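You operate a simulated robot arm through the tools that you are given. There is no shell and no other tool.

Carry out the task below with a simulated two-armed robot. There is one attempt and no reset: what you move stays moved.

TASK
Pick up the bottle that says "pure water" from the top of the grey-legged table with one hand, pass it to the other hand and put it on the base of the maroon stand of the silver engine. Put the green fuse labelled "30A" from the red tool cabinet top on top of the pulleys box. Fetch the red rubber bung and set it on top of the white wire spool. Put the carton that says "bushes" from the top of the white shelf on the top shelf of the low bookcase and the carton that says "seals" on the middle shelf of the low bookcase. Close the sliding washer lid. Do these in any order. Set down upright: bottle, carton.

It is judged by the outcome, as a careful person would: the job done as asked, and still so three seconds after it is handed in. It fails if anything else is knocked over, pushed out of place, dropped, spilled or broken. A push-on lid holds only when it is set on centred and level and pressed home; a screw cap is set on level and turned clockwise until tight.

THE ROBOT
Two 7-joint arms with two-finger parallel grippers on one trunk, on a base that moves. Base frame: it is fixed to the floor where the robot stands at the start and does not move with it; the origin is under the middle of the robot, x ahead of it, y to its left, z up. Lengths are in mm, angles in rad, forces in N, time in s.
The left shoulder is at the start at [60, 147, 528], the right one opposite. With the tool pointing down near the work surface each hand reaches from about 100 to 620 mm from the robot's upright axis, wherever it stands, measured 20 degrees to its own side. Places, roughly: base of the maroon stand of the silver engine [-400, 1200, 100]; brown carton, green carton, red carton [250, -3250, 1000]; clutch fluid bottle, de-icer bottle, pure water bo [-2000, 1750, 750]; green fuse [5000, -1500, 1000]; middle shelf of the low bookcase [5000, -2400, 400]; pulleys box [5000, -1250, 1000]; red rubber bung (4x4x4 cm) [3800, -3100, 900]; sliding washer lid [5300, 3500, 900]; top shelf of the low bookcase [5000, -2400, 700]; white wire spool (6x6x6 cm) [-100, -3400, 900]. Payload 3.43 kg a hand.
The tool frame of a hand sits at the grasp point between the pads (the TCP): z along the fingers, y along the line on which they close. The tips reach 30 mm beyond it. The gripper opens to 94 mm. The fingers are 28 mm wide and 10 mm thick; the gripper's body (50 by 96 mm) begins 55 mm behind the TCP.
Orientation is that of the tool frame in the base frame, as a unit quaternion [x, y, z, w]. With the fingers straight down and closing along the base's y, the tool's x points along the base's -x, its y along +y and its z along -z.

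THE INTERFACE
- The arms move only by the tool send_rows. It takes "left_series", "right_series" or both (then of equal length, played together; a hand with none holds still); each is a list of rows, each an object of numbers (a shift or turn left out is 0, a gripper value left out holds the last): "dx", "dy", "dz": the shift along the base's x, y, z in mm; "rx", "ry", "rz": the turn, a rotation vector about the base's x, y, z in rad; "hand": the opening, from 0 (shut) to 1 (fully open). In form: [{"dx": .., "dy": .., "dz": .., "rx": .., "ry": .., "rz": .., "hand": ..}, ...]. A call has 1 to 20 rows; each row shifts and turns the commanded pose from where the row before left it. A row lasts 0.2 s, in which the tool goes at most 50 mm and 0.15 rad; a call with a longer step from one row to the next is refused whole, and so is a gripper value outside its range. A pose out of reach is approached as far as the arm can. The call stops where the force on the tool passes 40 N (or 10 N more than at its start, if that is more) or the arm is blocked; 0.2 s more then pass. Each finger travels about 72 mm/s and halts on what it meets, pressing with about 42 N; the grip force reading is that of the motor and also rises with nothing between the fingers. The clock runs only during rows and for 0.2 s after the last one: add rows that do not move to give the fingers time. The reply holds the time, the measured pose of the TCP, the force on the tool along the base axes, the opening and the grip force, in the units named above and with some noise, with the torque about the TCP (base axes, N m) and any sound that the robot's microphone picked up.
- Cameras (640 x 400 px; columns grow to the right, rows downward): "scene" is now at [60.8, -13.3, 1178.6]; the picture's right is [-0.13, -0.99, 0.00], its down [-0.41, 0.05, -0.91] and it looks along [0.90, -0.12, -0.41] (base axes); focal length 262 px, centre (320, 200). "left" rides on the left gripper at [76, -14, -103] in its tool frame; the picture's right is [0.18, 0.98, 0.00], its down [-0.75, 0.14, -0.64] and it looks along [-0.63, 0.12, 0.77] (tool axes); focal length 243 px, centre (320, 200). "right" rides on the right gripper at [76, 14, -103] in its tool frame; the picture's right is [-0.18, 0.98, 0.00], its down [-0.75, -0.14, -0.64] and it looks along [-0.63, -0.12, 0.77] (tool axes); focal length 243 px, centre (320, 200). There is no depth. A picture from a camera that has moved, and an enlarged one, comes with that camera's place and axes in the base frame and with its lens.
- get_image(camera): a new picture of that camera. No time passes.
- raise_lower(by): slides the trunk up (or, below 0, down) by that many mm; the arms and the scene camera ride with it, the base frame stays. It gives what a move gives, with no picture.
- drive_base(legs): drives the robot by 1 to 6 legs, each [ahead, left, turn to the left] in mm, mm and rad, along the robot's own axes; the way and the turn of a leg run together, so that a leg with both is an arc; at most 1500 mm and 3.142 rad a leg. The arms and the cameras ride along, it lands a little off, and it stops where it bumps. It gives what a move gives.
- pan_tilt(pan, tilt): turns the head with the scene camera to pan (to the left, within 1.501 rad either way) and tilt (down, from -0.506 to 1.204), counted from straight ahead of the robot. It gives what a move gives.
- inspect(camera, box): a new picture of the part [left, top, right, bottom] of that camera's present view, enlarged. No time passes.
- close_job(): hands the job in; it is judged then, once.

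Nothing tells you exact positions but the pictures and the camera data. Unless the task says otherwise, let go and move clear before handing in.

The tools are called after "Emit:" as a command line: name --argument value ..., lists and objects as JSON in quotes. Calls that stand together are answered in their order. send_rows: Moves the arms, as the interface text tells. Its arguments: {"type":"object","properties":{"left_series":{"type":"array","items":{"type":"object","properties":{"dx":{"type":"number"},"dy":{"type":"number"},"dz":{"type":"number"},"rx":{"type":"number"},"ry":{"type":"number"},"rz":{"type":"number"},"hand":{"type":"number"}}}},"right_series":{"type":"array","items":{"type":"object","properties":{"dx":{"type":"number"},"dy":{"type":"number"},"dz":{"type":"number"},"rx":{"type":"number"},"ry":{"type":"number"},"rz":{"type":"number"},"hand":{"type":"number"}}}}},"required":[]} The other tools are called the same way: raise_lower (by) moves the trunk up or down; drive_base (legs) drives the base; pan_tilt (pan, tilt) turns the head that bears the scene camera; get_image (camera) takes a picture; inspect (camera, box) takes an enlarged picture of a part of a camera's view; close_job () hands the job in.

At the start:

```text
time: 0.0
left_ee_pos: [287.5, 121.5, 970.2]
left_tool_rot: [0.0, 1.0, 0.0, 0.0]
left_ft_force: [0.2, -0.1, -0.2]
left_moment: [0.0, -0.01, -0.03]
left_opening: 94.0
left_gripper_force: 0.1
right_ee_pos: [341.0, -169.9, 972.0]
right_tool_rot: [0.0, 1.0, 0.001, 0.0]
right_ft_force: [-1.1, -0.5, 0.3]
right_moment: [0.01, -0.01, 0.06]
right_opening: 94.1
right_gripper_force: 0.1
trunk travel left (down, up): [-236.0, 14.0]
robot x, y, heading: [0.6, -1.8, 0.0]
head pan, tilt (commanded): [-0.133, 0.424]
```

scene: 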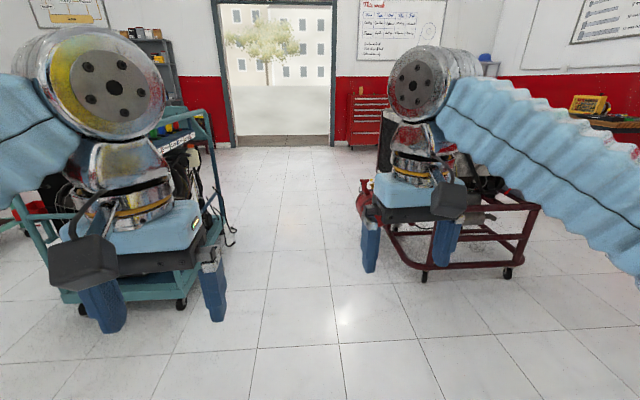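
right: 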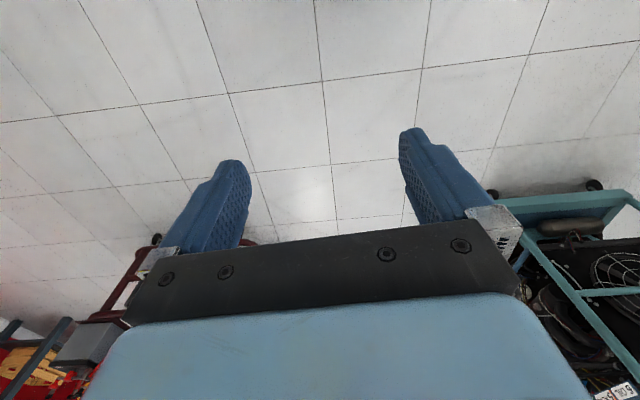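
left: 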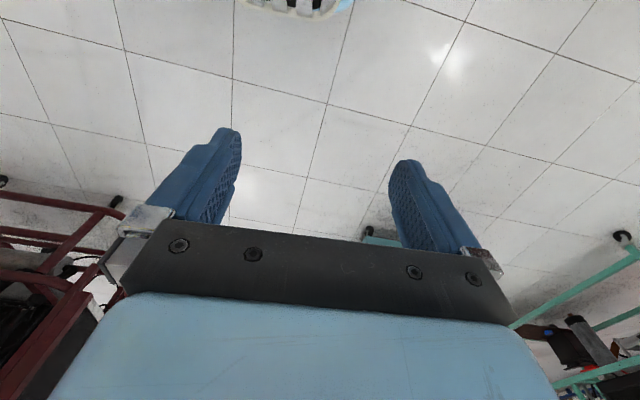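

I see a workshop with two engine stands ahead, a door and a red tool cabinet on the far wall. I'll look around first with the head camera to get the layout.

Emit:
pan_tilt --pan 1.4 --tilt 0.4

Emit:
get_image --camera "scene"

Emit:
pan_tilt --pan -1.4 --tilt 0.3

Emit:
get_image --camera "scene"

```text
time: 1.6
left_ee_pos: [286.0, 123.0, 971.4]
left_tool_rot: [0.0, 1.0, 0.0, 0.0]
left_ft_force: [-0.4, 0.7, -0.5]
left_moment: [0.01, 0.01, 0.0]
left_opening: 94.1
left_gripper_force: 0.1
right_ee_pos: [341.6, -169.3, 971.0]
right_tool_rot: [0.0, 1.0, 0.0, 0.001]
right_ft_force: [0.4, -0.5, 0.0]
right_moment: [0.04, -0.03, -0.02]
right_opening: 94.1
right_gripper_force: 0.0
trunk travel left (down, up): [-236.0, 14.0]
robot x, y, heading: [2.9, -2.6, -0.0]
head pan, tilt (commanded): [1.4, 0.4]
```

```text
taken
camera scene: at [-14.9, 90.2, 1180.8], right [0.99, -0.17, 0.0], down [-0.07, -0.38, -0.92], along [0.16, 0.91, -0.39], focal length 262 px, centre (320, 200)
```

scene: 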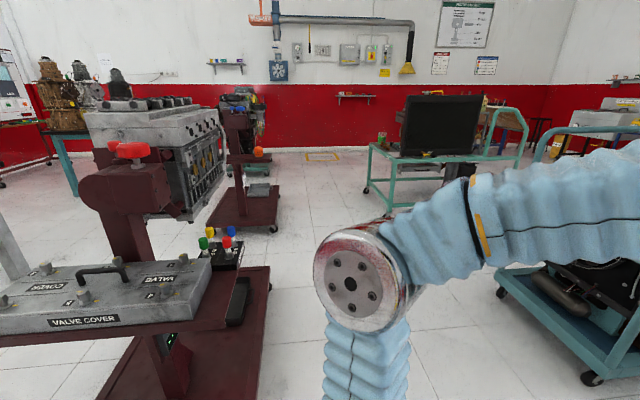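

```text
time: 4.1
left_ee_pos: [287.8, 121.7, 970.8]
left_tool_rot: [0.0, 1.0, 0.0, 0.0]
left_ft_force: [-0.5, 0.6, 0.2]
left_moment: [-0.01, 0.01, -0.01]
left_opening: 94.0
left_gripper_force: 0.1
right_ee_pos: [341.5, -169.4, 969.5]
right_tool_rot: [-0.001, 1.0, 0.0, 0.001]
right_ft_force: [-0.1, -0.2, 0.0]
right_moment: [0.03, -0.01, 0.01]
right_opening: 94.1
right_gripper_force: 0.1
trunk travel left (down, up): [-236.0, 14.0]
robot x, y, heading: [2.8, 0.3, -0.005]
head pan, tilt (commanded): [-1.4, 0.3]
```

```text
taken
camera scene: at [-14.8, -93.1, 1190.1], right [-0.99, -0.17, 0.0], down [-0.05, 0.29, -0.96], along [0.16, -0.94, -0.3], focal length 262 px, centre (320, 200)
```

scene: 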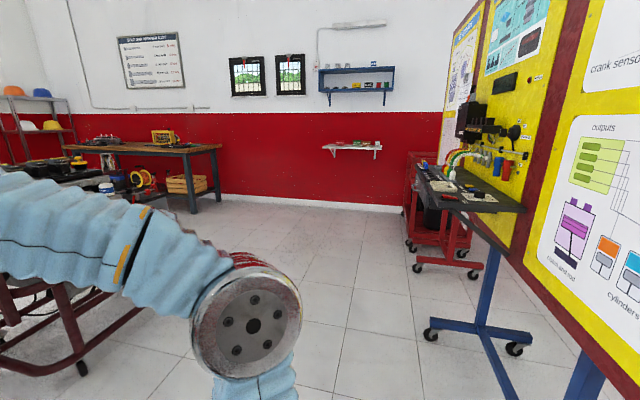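

Emit:
pan_tilt --pan 1.5 --tilt 0.75

Emit:
get_image --camera "scene"

Emit:
pan_tilt --pan -1.5 --tilt 0.75

Emit:
get_image --camera "scene"

Emit:
pan_tilt --pan 0.7 --tilt 0.2

Emit:
get_image --camera "scene"

Emit:
pan_tilt --pan -0.6 --tilt 0.2

Emit:
get_image --camera "scene"

```text
time: 6.6
left_ee_pos: [286.3, 121.3, 970.4]
left_tool_rot: [-0.001, 1.0, -0.001, 0.0]
left_ft_force: [0.2, -0.7, -0.6]
left_moment: [0.01, 0.01, -0.01]
left_opening: 93.9
left_gripper_force: 0.0
right_ee_pos: [340.8, -168.9, 970.1]
right_tool_rot: [0.0, 1.0, 0.0, 0.0]
right_ft_force: [0.8, -0.4, 0.5]
right_moment: [0.02, 0.0, 0.03]
right_opening: 94.1
right_gripper_force: 0.0
trunk travel left (down, up): [-236.0, 14.0]
robot x, y, heading: [1.2, -0.2, -0.001]
head pan, tilt (commanded): [1.499, 0.75]
```

```text
taken
camera scene: at [-24.7, 81.6, 1149.7], right [1.0, -0.07, 0.0], down [-0.05, -0.68, -0.73], along [0.05, 0.73, -0.68], focal length 262 px, centre (320, 200)
```

scene: 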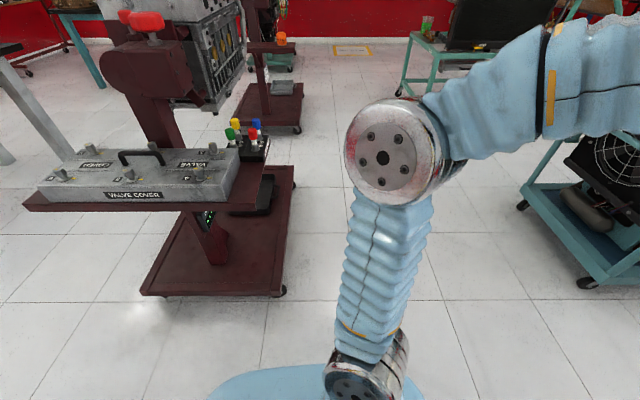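

```text
time: 9.2
left_ee_pos: [287.2, 123.1, 970.6]
left_tool_rot: [0.0, 1.0, 0.0, 0.0]
left_ft_force: [0.2, -0.5, -0.5]
left_moment: [-0.01, 0.02, 0.0]
left_opening: 93.8
left_gripper_force: 0.0
right_ee_pos: [341.5, -169.2, 969.5]
right_tool_rot: [0.0, 1.0, 0.0, -0.001]
right_ft_force: [-0.1, 0.5, 0.6]
right_moment: [-0.03, -0.01, -0.03]
right_opening: 94.1
right_gripper_force: 0.0
trunk travel left (down, up): [-236.0, 14.0]
robot x, y, heading: [2.1, 2.2, -0.006]
head pan, tilt (commanded): [-1.499, 0.75]
```

```text
taken
camera scene: at [-24.7, -83.8, 1149.7], right [-1.0, -0.07, 0.0], down [-0.05, 0.68, -0.73], along [0.05, -0.73, -0.68], focal length 262 px, centre (320, 200)
```

scene: 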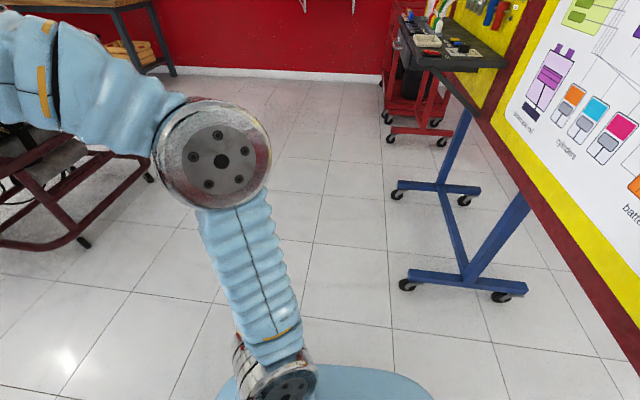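

```text
time: 11.3
left_ee_pos: [286.0, 122.5, 971.0]
left_tool_rot: [0.0, 1.0, 0.0, 0.0]
left_ft_force: [0.2, -0.2, -0.7]
left_moment: [0.02, 0.0, -0.01]
left_opening: 93.7
left_gripper_force: 0.0
right_ee_pos: [340.8, -169.5, 970.8]
right_tool_rot: [0.0, 1.0, 0.0, 0.0]
right_ft_force: [-0.7, 0.0, 0.1]
right_moment: [0.02, 0.02, 0.01]
right_opening: 94.0
right_gripper_force: 0.0
trunk travel left (down, up): [-236.0, 14.0]
robot x, y, heading: [-2.2, -0.9, -0.002]
head pan, tilt (commanded): [0.7, 0.201]
```

```text
taken
camera scene: at [40.6, 58.9, 1199.4], right [0.64, -0.77, 0.0], down [-0.15, -0.13, -0.98], along [0.75, 0.63, -0.2], focal length 262 px, centre (320, 200)
```

scene: 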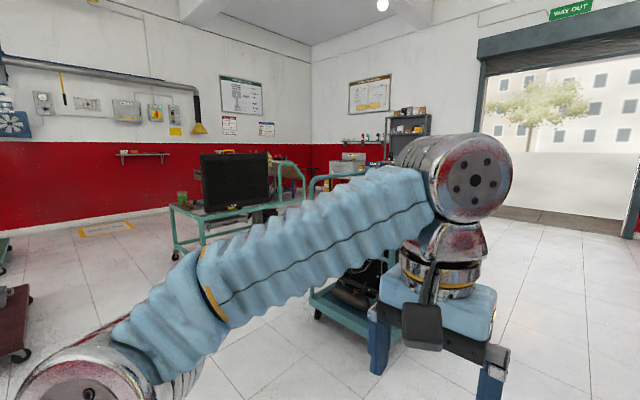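

```text
time: 12.8
left_ee_pos: [286.2, 121.9, 971.0]
left_tool_rot: [0.0, 1.0, 0.0, 0.0]
left_ft_force: [0.4, -0.3, 0.0]
left_moment: [0.01, 0.01, 0.02]
left_opening: 94.0
left_gripper_force: 0.2
right_ee_pos: [340.4, -170.0, 970.1]
right_tool_rot: [0.0, 1.0, 0.0, 0.0]
right_ft_force: [0.0, 0.6, -0.1]
right_moment: [0.0, -0.02, 0.02]
right_opening: 94.1
right_gripper_force: 0.0
trunk travel left (down, up): [-236.0, 14.0]
robot x, y, heading: [0.2, -0.5, -0.003]
head pan, tilt (commanded): [-0.6, 0.201]
```

```text
taken
camera scene: at [46.2, -53.7, 1199.4], right [-0.56, -0.83, 0.0], down [-0.16, 0.11, -0.98], along [0.81, -0.55, -0.2], focal length 262 px, centre (320, 200)
```

scene: 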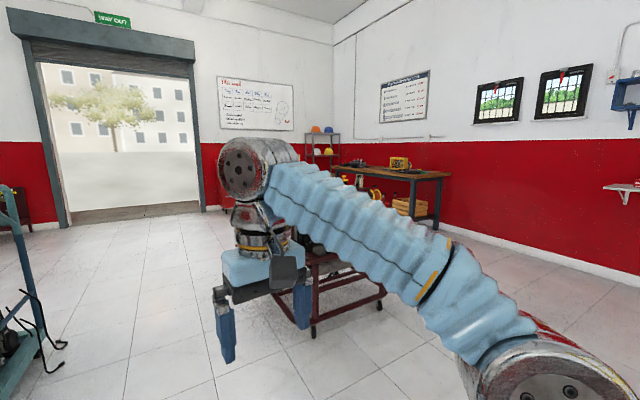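

Emit:
drive_base --legs '[[0, 0, 1.57]]'

Emit:
pan_tilt --pan 0.7 --tilt 0.35

Emit:
get_image --camera "scene"

Emit:
pan_tilt --pan 1.5 --tilt 0.35

Emit:
get_image --camera "scene"

Emit:
pan_tilt --pan 0.0 --tilt 0.6

Emit:
get_image --camera "scene"

```text
time: 17.0
left_ee_pos: [-124.2, 286.9, 969.7]
left_tool_rot: [0.708, -0.706, 0.0, 0.0]
left_ft_force: [1.0, -0.3, 0.5]
left_moment: [0.02, 0.0, 0.0]
left_opening: 93.9
left_gripper_force: 0.1
right_ee_pos: [167.9, 342.9, 969.7]
right_tool_rot: [0.708, -0.706, 0.0, 0.0]
right_ft_force: [-0.7, 0.4, -0.4]
right_moment: [0.0, 0.01, 0.0]
right_opening: 94.1
right_gripper_force: 0.1
trunk travel left (down, up): [-236.0, 14.0]
robot x, y, heading: [-3.0, -2.4, 1.57]
head pan, tilt (commanded): [-0.6, 0.201]
```

```text
time: 18.5
left_ee_pos: [-123.7, 286.1, 969.3]
left_tool_rot: [0.709, -0.706, 0.0, 0.0]
left_ft_force: [0.4, -0.1, 0.6]
left_moment: [-0.02, -0.01, 0.02]
left_opening: 94.0
left_gripper_force: 0.2
right_ee_pos: [167.0, 341.9, 970.8]
right_tool_rot: [0.708, -0.706, 0.0, 0.0]
right_ft_force: [0.2, -1.0, -0.5]
right_moment: [0.01, 0.0, -0.02]
right_opening: 94.0
right_gripper_force: 0.1
trunk travel left (down, up): [-236.0, 14.0]
robot x, y, heading: [1.2, -1.1, 1.575]
head pan, tilt (commanded): [0.7, 0.351]
```

```text
taken
camera scene: at [-60.9, 40.0, 1185.4], right [0.76, 0.65, 0.0], down [0.22, -0.26, -0.94], along [-0.61, 0.72, -0.34], focal length 262 px, centre (320, 200)
```

scene: 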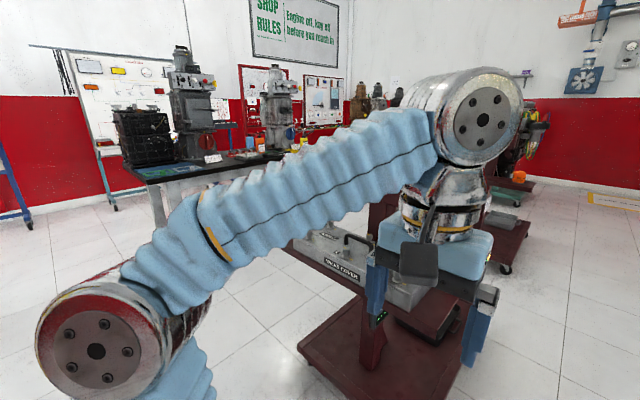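

```text
time: 19.6
left_ee_pos: [-124.6, 285.6, 970.5]
left_tool_rot: [0.708, -0.706, 0.0, 0.0]
left_ft_force: [0.7, -1.1, 0.0]
left_moment: [0.0, 0.01, -0.01]
left_opening: 93.8
left_gripper_force: 0.1
right_ee_pos: [166.9, 342.1, 971.2]
right_tool_rot: [0.708, -0.706, 0.0, 0.0]
right_ft_force: [0.2, -0.3, 0.6]
right_moment: [0.01, 0.0, 0.01]
right_opening: 94.0
right_gripper_force: 0.1
trunk travel left (down, up): [-236.0, 14.0]
robot x, y, heading: [2.7, -1.5, 1.578]
head pan, tilt (commanded): [1.499, 0.351]
```

```text
taken
camera scene: at [-93.6, -24.6, 1185.4], right [0.07, 1.0, 0.0], down [0.34, -0.02, -0.94], along [-0.94, 0.06, -0.34], focal length 262 px, centre (320, 200)
```

scene: 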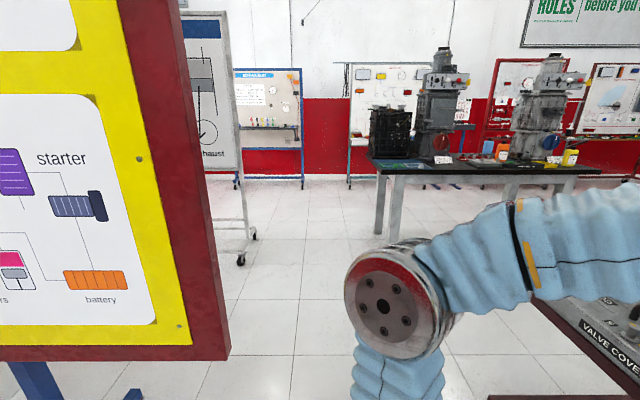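

```text
time: 21.2
left_ee_pos: [-125.1, 285.5, 969.7]
left_tool_rot: [0.709, -0.705, 0.0, 0.0]
left_ft_force: [-0.4, -0.6, 0.1]
left_moment: [0.01, -0.01, 0.01]
left_opening: 93.9
left_gripper_force: 0.0
right_ee_pos: [167.7, 342.5, 969.5]
right_tool_rot: [0.708, -0.706, 0.0, 0.0]
right_ft_force: [-0.5, 0.2, -0.2]
right_moment: [0.03, 0.0, 0.0]
right_opening: 94.1
right_gripper_force: 0.0
trunk travel left (down, up): [-236.0, 14.0]
robot x, y, heading: [3.4, 1.3, 1.573]
head pan, tilt (commanded): [0.0, 0.6]
```

```text
taken
camera scene: at [-1.1, 57.4, 1162.6], right [1.0, 0.0, 0.0], down [0.0, -0.56, -0.83], along [0.0, 0.83, -0.56], focal length 262 px, centre (320, 200)
```

scene: 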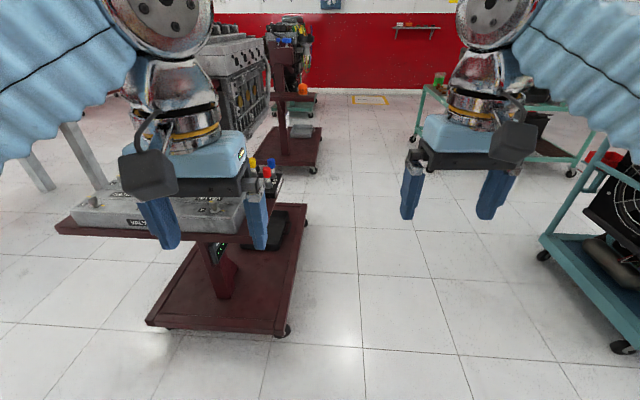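

Emit:
pan_tilt --pan 1.1 --tilt 0.3

Emit:
get_image --camera "scene"

Emit:
inspect --camera "scene" --box '[120, 60, 440, 260]'

```text
time: 22.5
left_ee_pos: [-123.6, 285.0, 970.4]
left_tool_rot: [0.709, -0.706, 0.0, 0.0]
left_ft_force: [-0.1, 0.3, -0.5]
left_moment: [0.0, -0.02, -0.01]
left_opening: 93.7
left_gripper_force: 0.1
right_ee_pos: [166.8, 341.7, 970.4]
right_tool_rot: [0.708, -0.706, 0.0, 0.0]
right_ft_force: [0.1, -0.1, 1.0]
right_moment: [0.03, 0.0, 0.0]
right_opening: 94.0
right_gripper_force: 0.1
trunk travel left (down, up): [-236.0, 14.0]
robot x, y, heading: [1.3, 1.8, 1.572]
head pan, tilt (commanded): [1.1, 0.3]
```

```text
taken
camera scene: at [-84.0, 11.1, 1190.1], right [0.45, 0.89, 0.0], down [0.26, -0.13, -0.96], along [-0.85, 0.43, -0.3], focal length 262 px, centre (320, 200)
```

scene: 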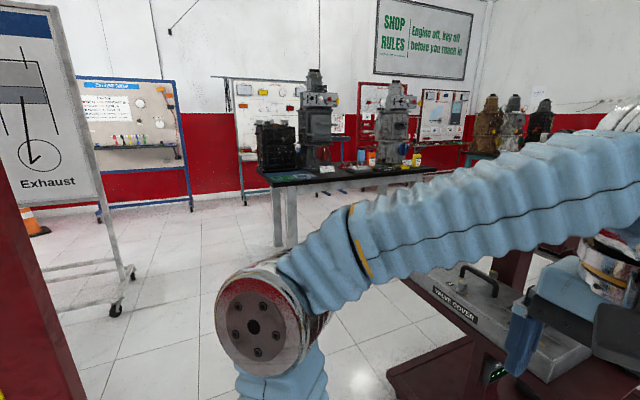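

```text
2.00 times, centred on (280, 160) of scene
camera zoom: at [-84.0, 11.1, 1190.1], right [0.45, 0.89, 0.0], down [0.26, -0.13, -0.96], along [-0.85, 0.43, -0.3], focal length 523 px, centre (400, 280)
```

zoom: 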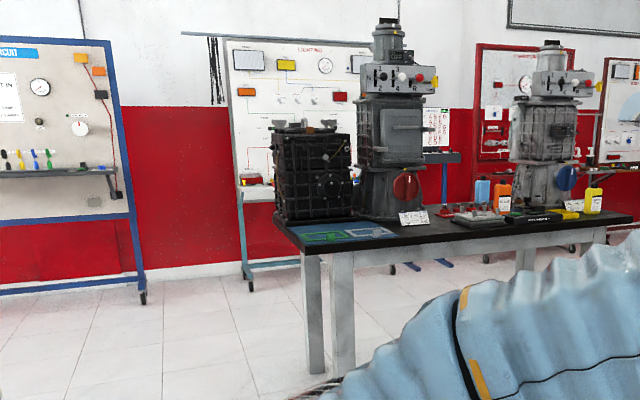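

I see the grey-legged table to the left (west) with blue/orange/yellow bottles at about [-2100, 1600, 750]. I'll drive through the gap between the yellow board and the maroon stand, facing the table.

Emit:
drive_base --legs '[[180, 0, 0], [0, 0, 1.5708]]'

Emit:
pan_tilt --pan 0.0 --tilt 0.5

Emit:
get_image --camera "scene"

Emit:
pan_tilt --pan 0.9 --tilt 0.6

Emit:
get_image --camera "scene"

Emit:
pan_tilt --pan -0.9 --tilt 0.6

Emit:
get_image --camera "scene"

```text
time: 27.8
left_ee_pos: [-286.4, 55.4, 971.3]
left_tool_rot: [1.0, 0.0, 0.0, 0.0]
left_ft_force: [-0.6, 0.4, -0.6]
left_moment: [-0.01, -0.01, -0.01]
left_opening: 94.1
left_gripper_force: 0.0
right_ee_pos: [-341.9, 349.2, 971.7]
right_tool_rot: [1.0, 0.0, 0.0, 0.0]
right_ft_force: [-0.7, 0.2, 0.2]
right_moment: [0.02, 0.03, 0.03]
right_opening: 94.3
right_gripper_force: 0.1
trunk travel left (down, up): [-236.0, 14.0]
robot x, y, heading: [-2.0, 180.4, -3.145]
head pan, tilt (commanded): [1.1, 0.3]
```

```text
time: 29.2
left_ee_pos: [-288.2, 55.9, 970.1]
left_tool_rot: [1.0, 0.0, 0.0, 0.001]
left_ft_force: [-0.1, 0.2, 0.1]
left_moment: [0.0, -0.01, 0.02]
left_opening: 94.1
left_gripper_force: 0.1
right_ee_pos: [-341.5, 349.5, 969.9]
right_tool_rot: [1.0, 0.0, -0.001, -0.001]
right_ft_force: [-0.6, -0.6, 0.5]
right_moment: [0.0, 0.02, 0.0]
right_opening: 94.0
right_gripper_force: 0.1
trunk travel left (down, up): [-236.0, 14.0]
robot x, y, heading: [-1.5, 178.0, -3.141]
head pan, tilt (commanded): [0.0, 0.499]
```

```text
taken
camera scene: at [-62.6, 177.7, 1171.7], right [0.0, 1.0, 0.0], down [0.48, 0.0, -0.88], along [-0.88, 0.0, -0.48], focal length 262 px, centre (320, 200)
```

scene: 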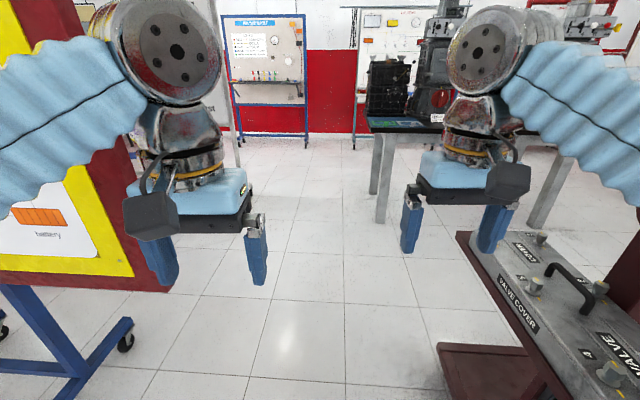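

```text
time: 30.4
left_ee_pos: [-289.0, 56.5, 970.2]
left_tool_rot: [1.0, -0.001, 0.0, 0.0]
left_ft_force: [0.1, -0.3, 0.0]
left_moment: [-0.02, 0.0, 0.01]
left_opening: 93.8
left_gripper_force: 0.0
right_ee_pos: [-341.4, 349.2, 970.7]
right_tool_rot: [1.0, 0.0, 0.0, -0.001]
right_ft_force: [0.5, 0.3, -0.8]
right_moment: [-0.05, 0.0, -0.01]
right_opening: 93.9
right_gripper_force: 0.0
trunk travel left (down, up): [-236.0, 14.0]
robot x, y, heading: [-0.5, 178.2, -3.143]
head pan, tilt (commanded): [0.901, 0.6]
```

```text
taken
camera scene: at [-26.5, 108.6, 1162.6], right [-0.78, 0.62, 0.0], down [0.35, 0.44, -0.83], along [-0.51, -0.65, -0.56], focal length 262 px, centre (320, 200)
```

scene: 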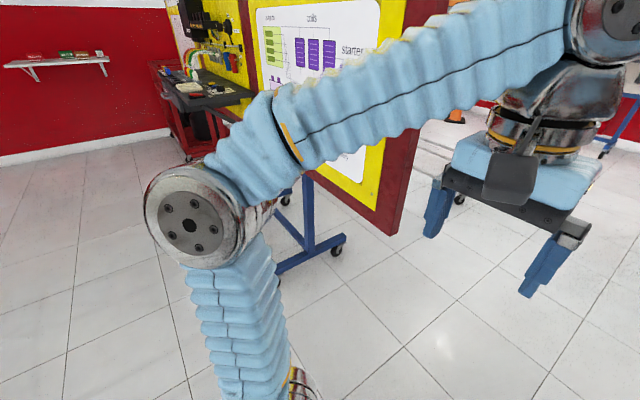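

```text
time: 32.2
left_ee_pos: [-287.0, 56.2, 970.7]
left_tool_rot: [1.0, 0.0, 0.0, 0.0]
left_ft_force: [0.2, -0.5, -0.6]
left_moment: [-0.01, 0.02, 0.0]
left_opening: 94.0
left_gripper_force: 0.0
right_ee_pos: [-342.3, 349.0, 970.1]
right_tool_rot: [1.0, 0.0, 0.0, 0.0]
right_ft_force: [-0.4, 0.5, -0.2]
right_moment: [0.01, 0.01, -0.02]
right_opening: 93.7
right_gripper_force: 0.1
trunk travel left (down, up): [-236.0, 14.0]
robot x, y, heading: [-0.1, 183.1, -3.137]
head pan, tilt (commanded): [-0.901, 0.6]
```

```text
taken
camera scene: at [-26.5, 247.0, 1162.6], right [0.78, 0.62, 0.0], down [0.35, -0.44, -0.83], along [-0.51, 0.65, -0.56], focal length 262 px, centre (320, 200)
```

scene: 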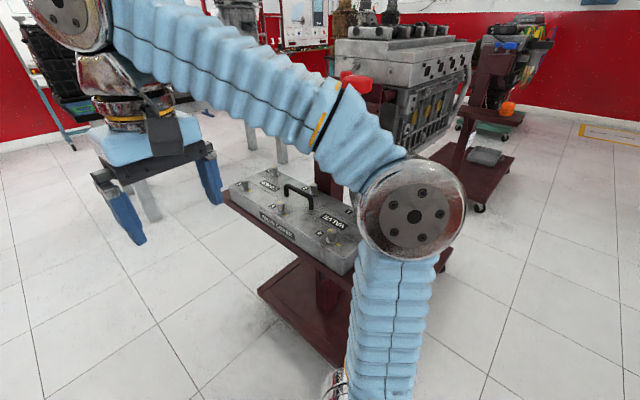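

Emit:
pan_tilt --pan 1.4 --tilt 1.2

Emit:
get_image --camera "scene"

Emit:
pan_tilt --pan 0 --tilt 1.2

Emit:
get_image --camera "scene"

```text
time: 34.3
left_ee_pos: [-287.1, 56.3, 969.9]
left_tool_rot: [1.0, -0.001, 0.0, 0.001]
left_ft_force: [0.4, -0.1, 0.7]
left_moment: [-0.02, 0.01, 0.0]
left_opening: 94.4
left_gripper_force: 0.0
right_ee_pos: [-343.1, 347.8, 971.3]
right_tool_rot: [1.0, 0.001, 0.0, 0.0]
right_ft_force: [-0.4, 0.3, 0.0]
right_moment: [-0.03, 0.01, 0.0]
right_opening: 94.1
right_gripper_force: 0.1
trunk travel left (down, up): [-236.0, 14.0]
robot x, y, heading: [-3.0, 179.0, -3.145]
head pan, tilt (commanded): [1.4, 1.201]
```

```text
taken
camera scene: at [18.9, 122.7, 1118.0], right [-0.99, 0.17, 0.0], down [0.16, 0.92, -0.36], along [-0.06, -0.36, -0.93], focal length 262 px, centre (320, 200)
```

scene: 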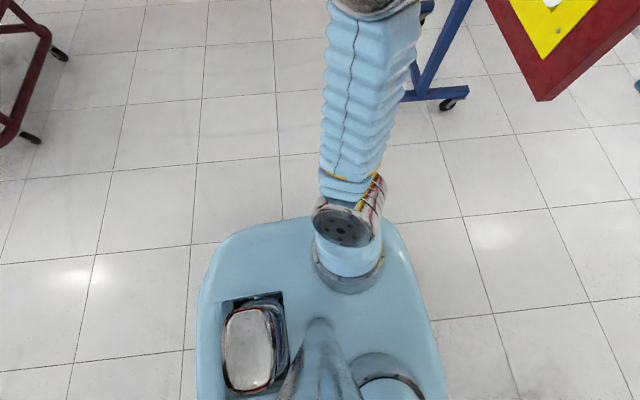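

```text
time: 35.8
left_ee_pos: [-286.6, 55.7, 970.4]
left_tool_rot: [1.0, 0.0, 0.0, 0.0]
left_ft_force: [0.9, 0.1, -0.5]
left_moment: [0.0, 0.0, -0.01]
left_opening: 93.8
left_gripper_force: 0.0
right_ee_pos: [-342.0, 347.5, 970.9]
right_tool_rot: [1.0, 0.0, 0.0, -0.001]
right_ft_force: [0.0, 0.5, -0.4]
right_moment: [-0.03, -0.04, 0.02]
right_opening: 94.4
right_gripper_force: 0.1
trunk travel left (down, up): [-236.0, 14.0]
robot x, y, heading: [-3.7, 176.2, -3.139]
head pan, tilt (commanded): [0.0, 1.201]
```

```text
taken
camera scene: at [-27.5, 177.8, 1118.0], right [0.0, 1.0, 0.0], down [0.93, 0.0, -0.36], along [-0.36, 0.0, -0.93], focal length 262 px, centre (320, 200)
```

scene: 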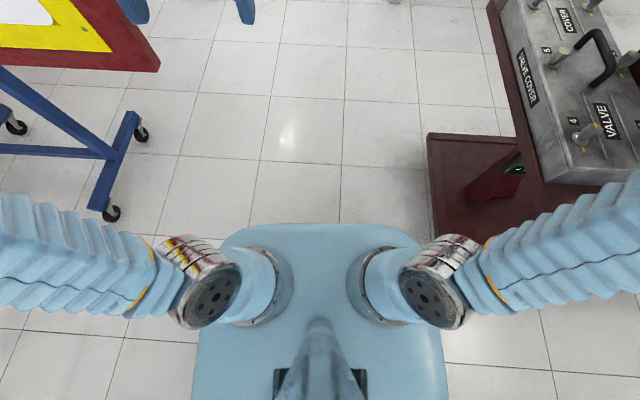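

Emit:
drive_base --legs '[[0, -22, 0], [1200, 0, 0]]'

Emit:
pan_tilt --pan -0.5 --tilt 0.5

Emit:
get_image --camera "scene"

Emit:
pan_tilt --pan -1.3 --tilt 0.6

Emit:
get_image --camera "scene"

```text
time: 42.3
left_ee_pos: [-1478.5, 61.9, 971.0]
left_tool_rot: [1.0, 0.009, 0.0, 0.0]
left_ft_force: [0.4, -0.4, -0.2]
left_moment: [-0.04, 0.01, 0.0]
left_opening: 94.0
left_gripper_force: 0.1
right_ee_pos: [-1539.7, 351.8, 970.5]
right_tool_rot: [1.0, 0.01, 0.0, 0.0]
right_ft_force: [-0.9, -0.4, -0.5]
right_moment: [0.0, -0.01, 0.01]
right_opening: 94.0
right_gripper_force: 0.2
trunk travel left (down, up): [-236.0, 14.0]
robot x, y, heading: [-1192.9, 188.3, -3.126]
head pan, tilt (commanded): [0.0, 1.201]
```

```text
time: 43.4
left_ee_pos: [-1477.9, 62.9, 969.9]
left_tool_rot: [1.0, 0.01, -0.001, 0.0]
left_ft_force: [-0.2, 0.3, 0.5]
left_moment: [0.01, 0.0, -0.02]
left_opening: 94.0
left_gripper_force: 0.1
right_ee_pos: [-1539.4, 353.2, 969.7]
right_tool_rot: [1.0, 0.009, 0.0, -0.001]
right_ft_force: [-0.9, -0.2, -0.5]
right_moment: [-0.03, 0.01, -0.01]
right_opening: 93.9
right_gripper_force: 0.0
trunk travel left (down, up): [-236.0, 14.0]
robot x, y, heading: [-1192.2, 188.7, -3.125]
head pan, tilt (commanded): [-0.499, 0.499]
```

```text
taken
camera scene: at [-1246.6, 231.3, 1171.6], right [0.46, 0.89, 0.0], down [0.43, -0.22, -0.88], along [-0.78, 0.41, -0.48], focal length 262 px, centre (320, 200)
```

scene: 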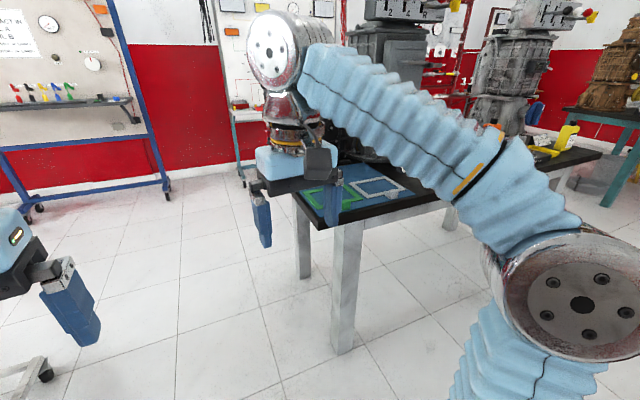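

```text
time: 44.5
left_ee_pos: [-1479.2, 61.5, 969.9]
left_tool_rot: [1.0, 0.009, 0.001, 0.0]
left_ft_force: [-0.4, 0.1, 0.1]
left_moment: [0.0, 0.03, 0.01]
left_opening: 93.9
left_gripper_force: 0.0
right_ee_pos: [-1539.5, 353.0, 970.9]
right_tool_rot: [1.0, 0.009, 0.0, 0.0]
right_ft_force: [-0.4, 0.0, 0.8]
right_moment: [0.02, -0.04, -0.01]
right_opening: 94.2
right_gripper_force: 0.0
trunk travel left (down, up): [-236.0, 14.0]
robot x, y, heading: [-1191.7, 185.9, -3.12]
head pan, tilt (commanded): [-1.3, 0.6]
```

```text
taken
camera scene: at [-1191.1, 274.0, 1162.6], right [0.96, 0.29, 0.0], down [0.16, -0.54, -0.83], along [-0.24, 0.79, -0.56], focal length 262 px, centre (320, 200)
```

scene: 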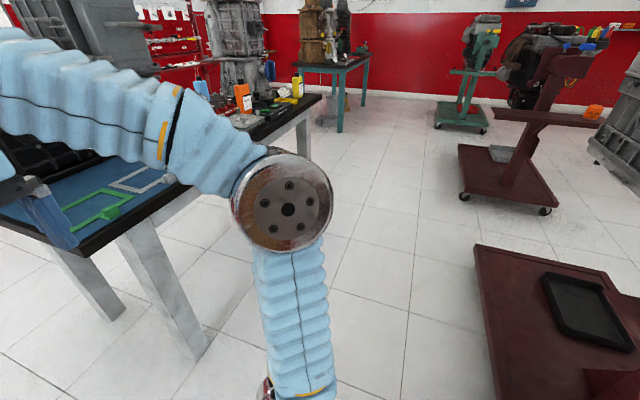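

Emit:
inspect --camera "scene" --box '[160, 50, 340, 162]'

```text
3.56 times, centred on (250, 106) of scene
camera zoom: at [-1191.1, 274.0, 1162.6], right [0.96, 0.29, 0.0], down [0.16, -0.54, -0.83], along [-0.24, 0.79, -0.56], focal length 930 px, centre (569, 534)
```

zoom: 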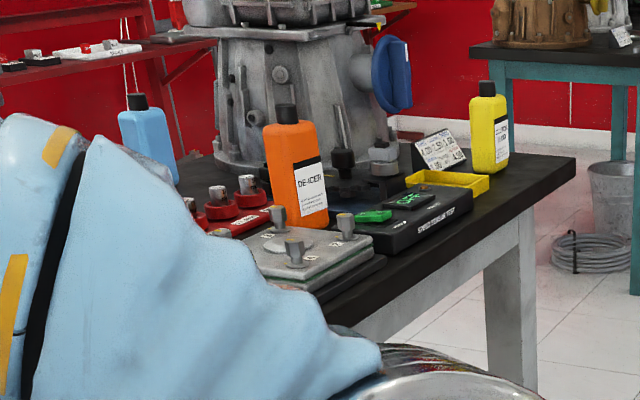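

Emit:
drive_base --legs '[[0, -1300, -0.02]]'

Emit:
pan_tilt --pan 0.0 --tilt 0.4

Emit:
get_image --camera "scene"

Emit:
get_image --camera "right"

Emit:
get_image --camera "left"

```text
time: 51.0
left_ee_pos: [-1493.2, 1366.5, 970.1]
left_tool_rot: [1.0, 0.0, 0.0, 0.001]
left_ft_force: [0.5, 0.1, -0.2]
left_moment: [-0.02, 0.01, 0.01]
left_opening: 94.1
left_gripper_force: 0.0
right_ee_pos: [-1547.7, 1658.2, 971.1]
right_tool_rot: [1.0, 0.001, 0.0, -0.001]
right_ft_force: [0.3, 0.6, -1.0]
right_moment: [-0.01, -0.02, 0.01]
right_opening: 93.8
right_gripper_force: 0.1
trunk travel left (down, up): [-236.0, 14.0]
robot x, y, heading: [-1207.0, 1487.8, 3.142]
head pan, tilt (commanded): [-1.3, 0.6]
```

```text
time: 52.5
left_ee_pos: [-1493.4, 1366.0, 971.4]
left_tool_rot: [1.0, -0.001, 0.001, 0.0]
left_ft_force: [-1.0, 0.2, -0.5]
left_moment: [-0.01, 0.0, 0.0]
left_opening: 94.0
left_gripper_force: 0.2
right_ee_pos: [-1548.9, 1657.2, 969.7]
right_tool_rot: [1.0, 0.001, 0.0, 0.0]
right_ft_force: [-0.2, 0.1, 0.0]
right_moment: [0.02, 0.0, 0.02]
right_opening: 94.1
right_gripper_force: 0.0
trunk travel left (down, up): [-236.0, 14.0]
robot x, y, heading: [-1206.9, 1489.7, 3.138]
head pan, tilt (commanded): [0.0, 0.4]
```

```text
taken
camera scene: at [-1270.2, 1487.2, 1180.8], right [0.0, 1.0, 0.0], down [0.39, 0.0, -0.92], along [-0.92, 0.0, -0.39], focal length 262 px, centre (320, 200)
```

scene: 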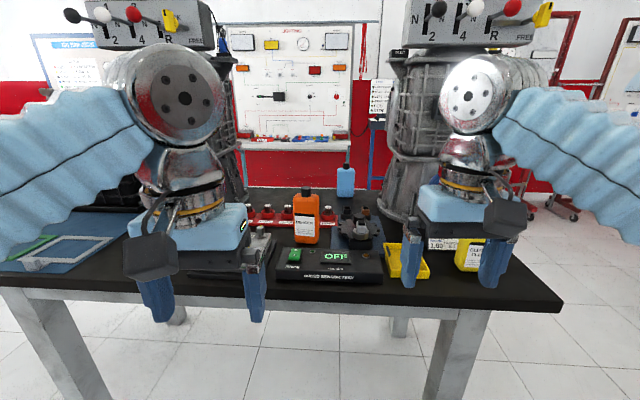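

```text
taken
camera right: at [-1472.4, 1641.5, 1072.5], right [-0.18, -0.98, 0.0], down [-0.75, 0.14, 0.64], along [-0.63, 0.12, -0.77], focal length 243 px, centre (320, 200)
```

right: 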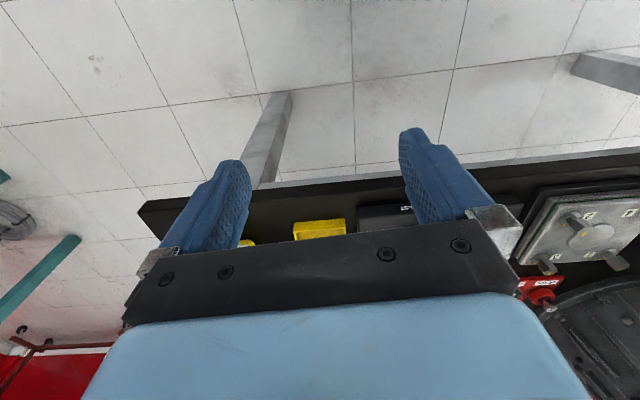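

```text
taken
camera left: at [-1417.6, 1378.0, 1074.1], right [0.18, -0.98, 0.0], down [-0.75, -0.14, 0.64], along [-0.63, -0.12, -0.77], focal length 243 px, centre (320, 200)
```

left: 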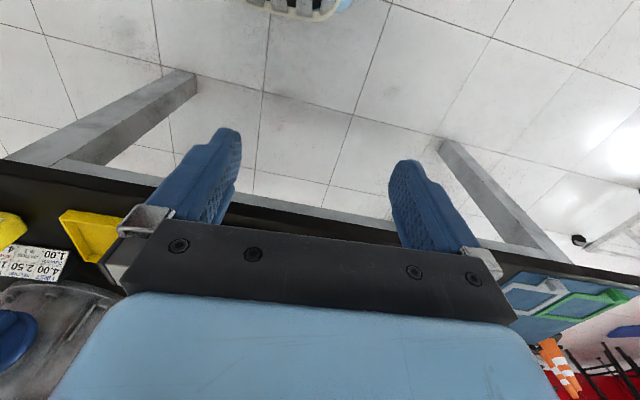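

Emit:
inspect --camera "scene" --box '[240, 140, 400, 300]'

Emit:
inspect --camera "scene" --box '[400, 200, 560, 300]'

```text
2.50 times, centred on (320, 220) of scene
camera zoom: at [-1270.2, 1487.2, 1180.8], right [0.0, 1.0, 0.0], down [0.39, 0.0, -0.92], along [-0.92, 0.0, -0.39], focal length 654 px, centre (320, 150)
```

zoom: 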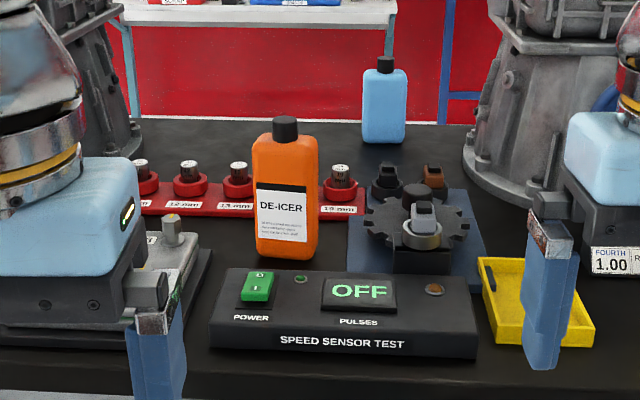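

```text
4.00 times, centred on (480, 250) of scene
camera zoom: at [-1270.2, 1487.2, 1180.8], right [0.0, 1.0, 0.0], down [0.39, 0.0, -0.92], along [-0.92, 0.0, -0.39], focal length 1046 px, centre (-320, 0)
```

zoom: 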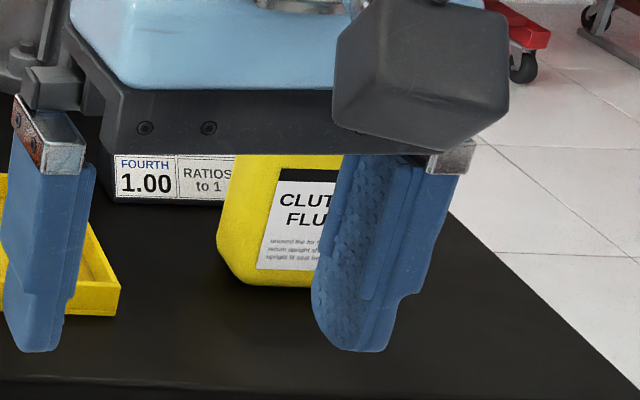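

Emit:
pan_tilt --pan -1.2 --tilt 0.5

Emit:
get_image --camera "scene"

Emit:
pan_tilt --pan -0.6 --tilt 0.3

Emit:
get_image --camera "scene"

```text
time: 53.9
left_ee_pos: [-1494.6, 1366.0, 971.1]
left_tool_rot: [1.0, -0.001, -0.001, -0.001]
left_ft_force: [0.6, 0.1, 0.2]
left_moment: [0.0, 0.01, 0.02]
left_opening: 94.1
left_gripper_force: 0.0
right_ee_pos: [-1548.8, 1658.4, 970.3]
right_tool_rot: [1.0, 0.0, 0.0, 0.0]
right_ft_force: [-0.7, -0.4, 0.6]
right_moment: [-0.01, -0.01, 0.01]
right_opening: 93.8
right_gripper_force: 0.1
trunk travel left (down, up): [-236.0, 14.0]
robot x, y, heading: [-1209.4, 1487.1, 3.144]
head pan, tilt (commanded): [-1.201, 0.499]
```

```text
taken
camera scene: at [-1210.5, 1571.9, 1171.7], right [0.93, 0.36, 0.0], down [0.17, -0.45, -0.88], along [-0.32, 0.82, -0.48], focal length 262 px, centre (320, 200)
```

scene: 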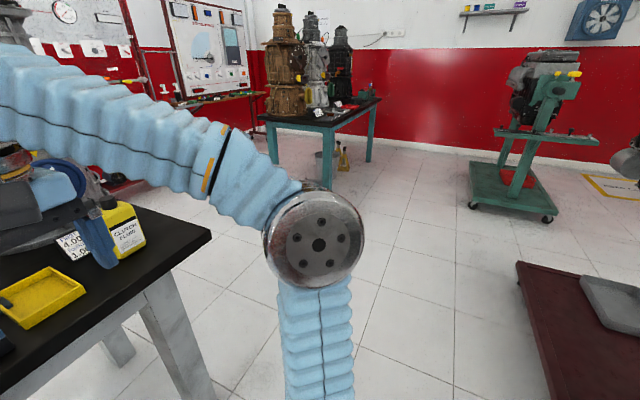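

```text
time: 54.9
left_ee_pos: [-1494.8, 1365.1, 970.4]
left_tool_rot: [1.0, 0.0, 0.0, 0.001]
left_ft_force: [0.5, 0.1, -0.1]
left_moment: [0.03, 0.0, 0.01]
left_opening: 94.1
left_gripper_force: 0.1
right_ee_pos: [-1547.9, 1658.7, 969.7]
right_tool_rot: [1.0, 0.0, 0.0, 0.0]
right_ft_force: [-0.4, 0.9, -0.2]
right_moment: [-0.01, 0.04, 0.02]
right_opening: 94.0
right_gripper_force: 0.1
trunk travel left (down, up): [-236.0, 14.0]
robot x, y, heading: [-1205.4, 1487.5, 3.142]
head pan, tilt (commanded): [-0.6, 0.3]
```

```text
taken
camera scene: at [-1254.5, 1539.9, 1190.1], right [0.57, 0.82, 0.0], down [0.24, -0.17, -0.96], along [-0.79, 0.54, -0.3], focal length 262 px, centre (320, 200)
```

scene: 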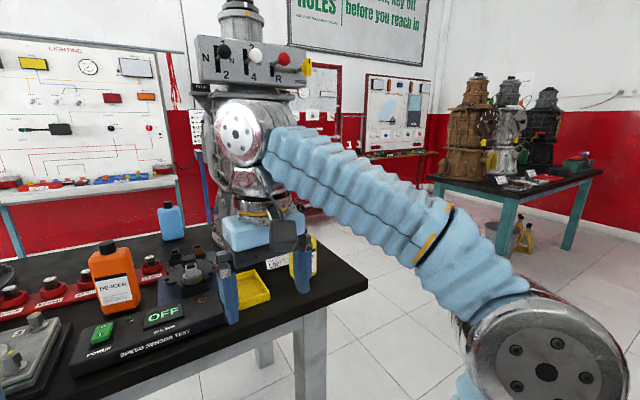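

Emit:
drive_base --legs '[[0, -1200, 0]]'

Emit:
pan_tilt --pan 0.0 --tilt 0.5

Emit:
get_image --camera "scene"

Emit:
pan_tilt --pan 0.7 --tilt 0.5

Emit:
get_image --camera "scene"

```text
time: 61.0
left_ee_pos: [-1497.6, 2564.2, 970.9]
left_tool_rot: [1.0, 0.004, 0.0, 0.0]
left_ft_force: [-0.3, 0.2, 0.4]
left_moment: [-0.01, 0.02, -0.01]
left_opening: 94.2
left_gripper_force: 0.1
right_ee_pos: [-1553.9, 2856.2, 970.1]
right_tool_rot: [1.0, 0.004, 0.001, 0.0]
right_ft_force: [-0.5, -0.4, -0.1]
right_moment: [0.0, -0.04, 0.04]
right_opening: 94.0
right_gripper_force: 0.1
trunk travel left (down, up): [-236.0, 14.0]
robot x, y, heading: [-1210.8, 2688.0, -3.135]
head pan, tilt (commanded): [-0.6, 0.3]
```

```text
time: 62.0
left_ee_pos: [-1497.2, 2564.3, 971.7]
left_tool_rot: [1.0, 0.003, 0.0, 0.0]
left_ft_force: [0.1, -0.6, -0.1]
left_moment: [0.01, -0.01, -0.01]
left_opening: 93.7
left_gripper_force: 0.0
right_ee_pos: [-1555.8, 2855.9, 969.3]
right_tool_rot: [1.0, 0.004, 0.001, 0.0]
right_ft_force: [-0.7, -0.4, 0.5]
right_moment: [-0.01, -0.02, 0.02]
right_opening: 94.1
right_gripper_force: 0.0
trunk travel left (down, up): [-236.0, 14.0]
robot x, y, heading: [-1208.1, 2685.9, -3.133]
head pan, tilt (commanded): [0.0, 0.499]
```

```text
taken
camera scene: at [-1272.9, 2687.6, 1171.7], right [-0.01, 1.0, 0.0], down [0.48, 0.0, -0.88], along [-0.88, -0.01, -0.48], focal length 262 px, centre (320, 200)
```

scene: 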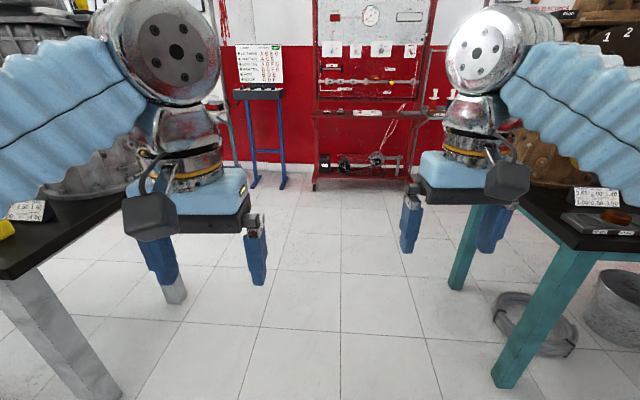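

```text
time: 63.0
left_ee_pos: [-1496.1, 2564.7, 971.2]
left_tool_rot: [1.0, 0.004, 0.0, 0.001]
left_ft_force: [0.2, -0.1, 0.3]
left_moment: [-0.01, -0.01, -0.01]
left_opening: 94.1
left_gripper_force: 0.1
right_ee_pos: [-1553.8, 2856.6, 970.2]
right_tool_rot: [1.0, 0.003, -0.001, 0.0]
right_ft_force: [0.4, -0.5, 0.1]
right_moment: [0.0, 0.0, -0.01]
right_opening: 94.1
right_gripper_force: 0.0
trunk travel left (down, up): [-236.0, 14.0]
robot x, y, heading: [-1209.7, 2691.6, -3.136]
head pan, tilt (commanded): [0.7, 0.499]
```

```text
taken
camera scene: at [-1251.1, 2629.2, 1171.7], right [-0.65, 0.76, 0.0], down [0.36, 0.31, -0.88], along [-0.67, -0.57, -0.48], focal length 262 px, centre (320, 200)
```

scene: 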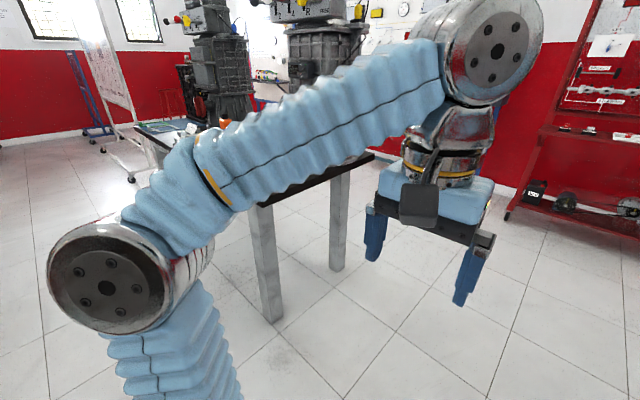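

Emit:
drive_base --legs '[[1000, 0, 0], [720, 0, 0]]'

Emit:
pan_tilt --pan 1.0 --tilt 0.5

Emit:
get_image --camera "scene"

Emit:
pan_tilt --pan 1.5 --tilt 0.5

Emit:
get_image --camera "scene"

```text
time: 71.8
left_ee_pos: [-3223.1, 2556.3, 969.5]
left_tool_rot: [1.0, 0.003, 0.001, 0.0]
left_ft_force: [1.2, 0.1, -0.1]
left_moment: [0.03, 0.02, -0.02]
left_opening: 94.0
left_gripper_force: 0.0
right_ee_pos: [-3279.8, 2847.3, 970.1]
right_tool_rot: [1.0, 0.004, 0.0, 0.0]
right_ft_force: [-0.1, -0.3, -0.2]
right_moment: [0.0, 0.04, 0.03]
right_opening: 93.9
right_gripper_force: 0.1
trunk travel left (down, up): [-236.0, 14.0]
robot x, y, heading: [-2939.2, 2681.2, -3.129]
head pan, tilt (commanded): [0.7, 0.499]
```

```text
time: 72.6
left_ee_pos: [-3223.0, 2556.6, 970.0]
left_tool_rot: [1.0, 0.003, 0.0, 0.0]
left_ft_force: [-0.5, -0.1, -0.5]
left_moment: [0.0, -0.01, 0.01]
left_opening: 94.1
left_gripper_force: 0.1
right_ee_pos: [-3279.6, 2846.7, 970.7]
right_tool_rot: [1.0, 0.004, 0.0, 0.0]
right_ft_force: [-0.2, 0.4, 0.4]
right_moment: [0.0, 0.05, 0.01]
right_opening: 94.0
right_gripper_force: 0.1
trunk travel left (down, up): [-236.0, 14.0]
robot x, y, heading: [-2934.5, 2679.9, -3.135]
head pan, tilt (commanded): [1.0, 0.499]
```

```text
taken
camera scene: at [-2956.5, 2602.6, 1171.7], right [-0.85, 0.53, 0.0], down [0.26, 0.4, -0.88], along [-0.47, -0.74, -0.48], focal length 262 px, centre (320, 200)
```

scene: 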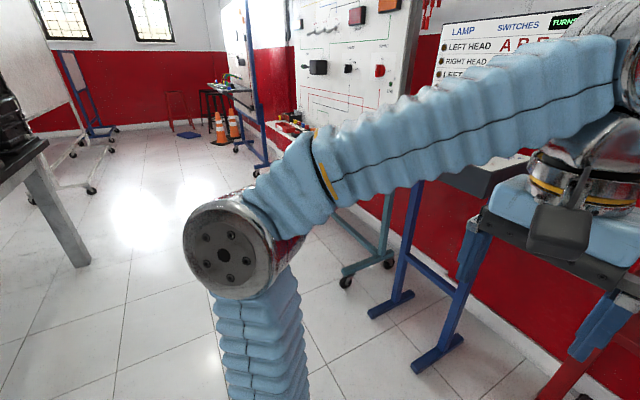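

```text
time: 73.5
left_ee_pos: [-3222.5, 2555.3, 970.2]
left_tool_rot: [1.0, 0.004, 0.0, 0.001]
left_ft_force: [0.9, -0.1, -0.8]
left_moment: [-0.01, 0.01, -0.01]
left_opening: 94.2
left_gripper_force: 0.2
right_ee_pos: [-3279.5, 2848.0, 970.6]
right_tool_rot: [1.0, 0.003, 0.0, 0.0]
right_ft_force: [0.0, -0.2, -0.5]
right_moment: [-0.04, 0.0, 0.0]
right_opening: 93.9
right_gripper_force: 0.1
trunk travel left (down, up): [-236.0, 14.0]
robot x, y, heading: [-2936.3, 2681.3, -3.137]
head pan, tilt (commanded): [1.499, 0.499]
```

```text
taken
camera scene: at [-2913.8, 2588.7, 1171.7], right [-1.0, 0.06, 0.0], down [0.03, 0.48, -0.88], along [-0.06, -0.88, -0.48], focal length 262 px, centre (320, 200)
```

scene: 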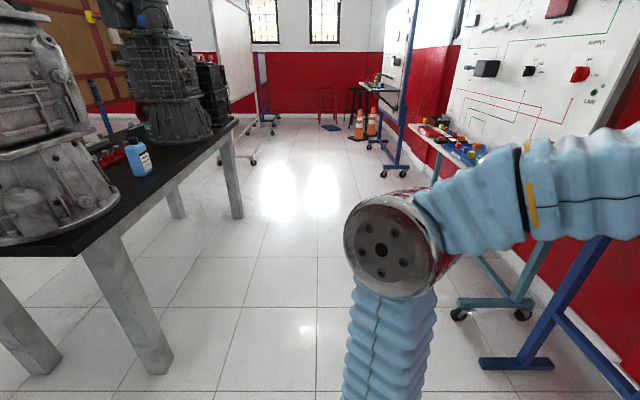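

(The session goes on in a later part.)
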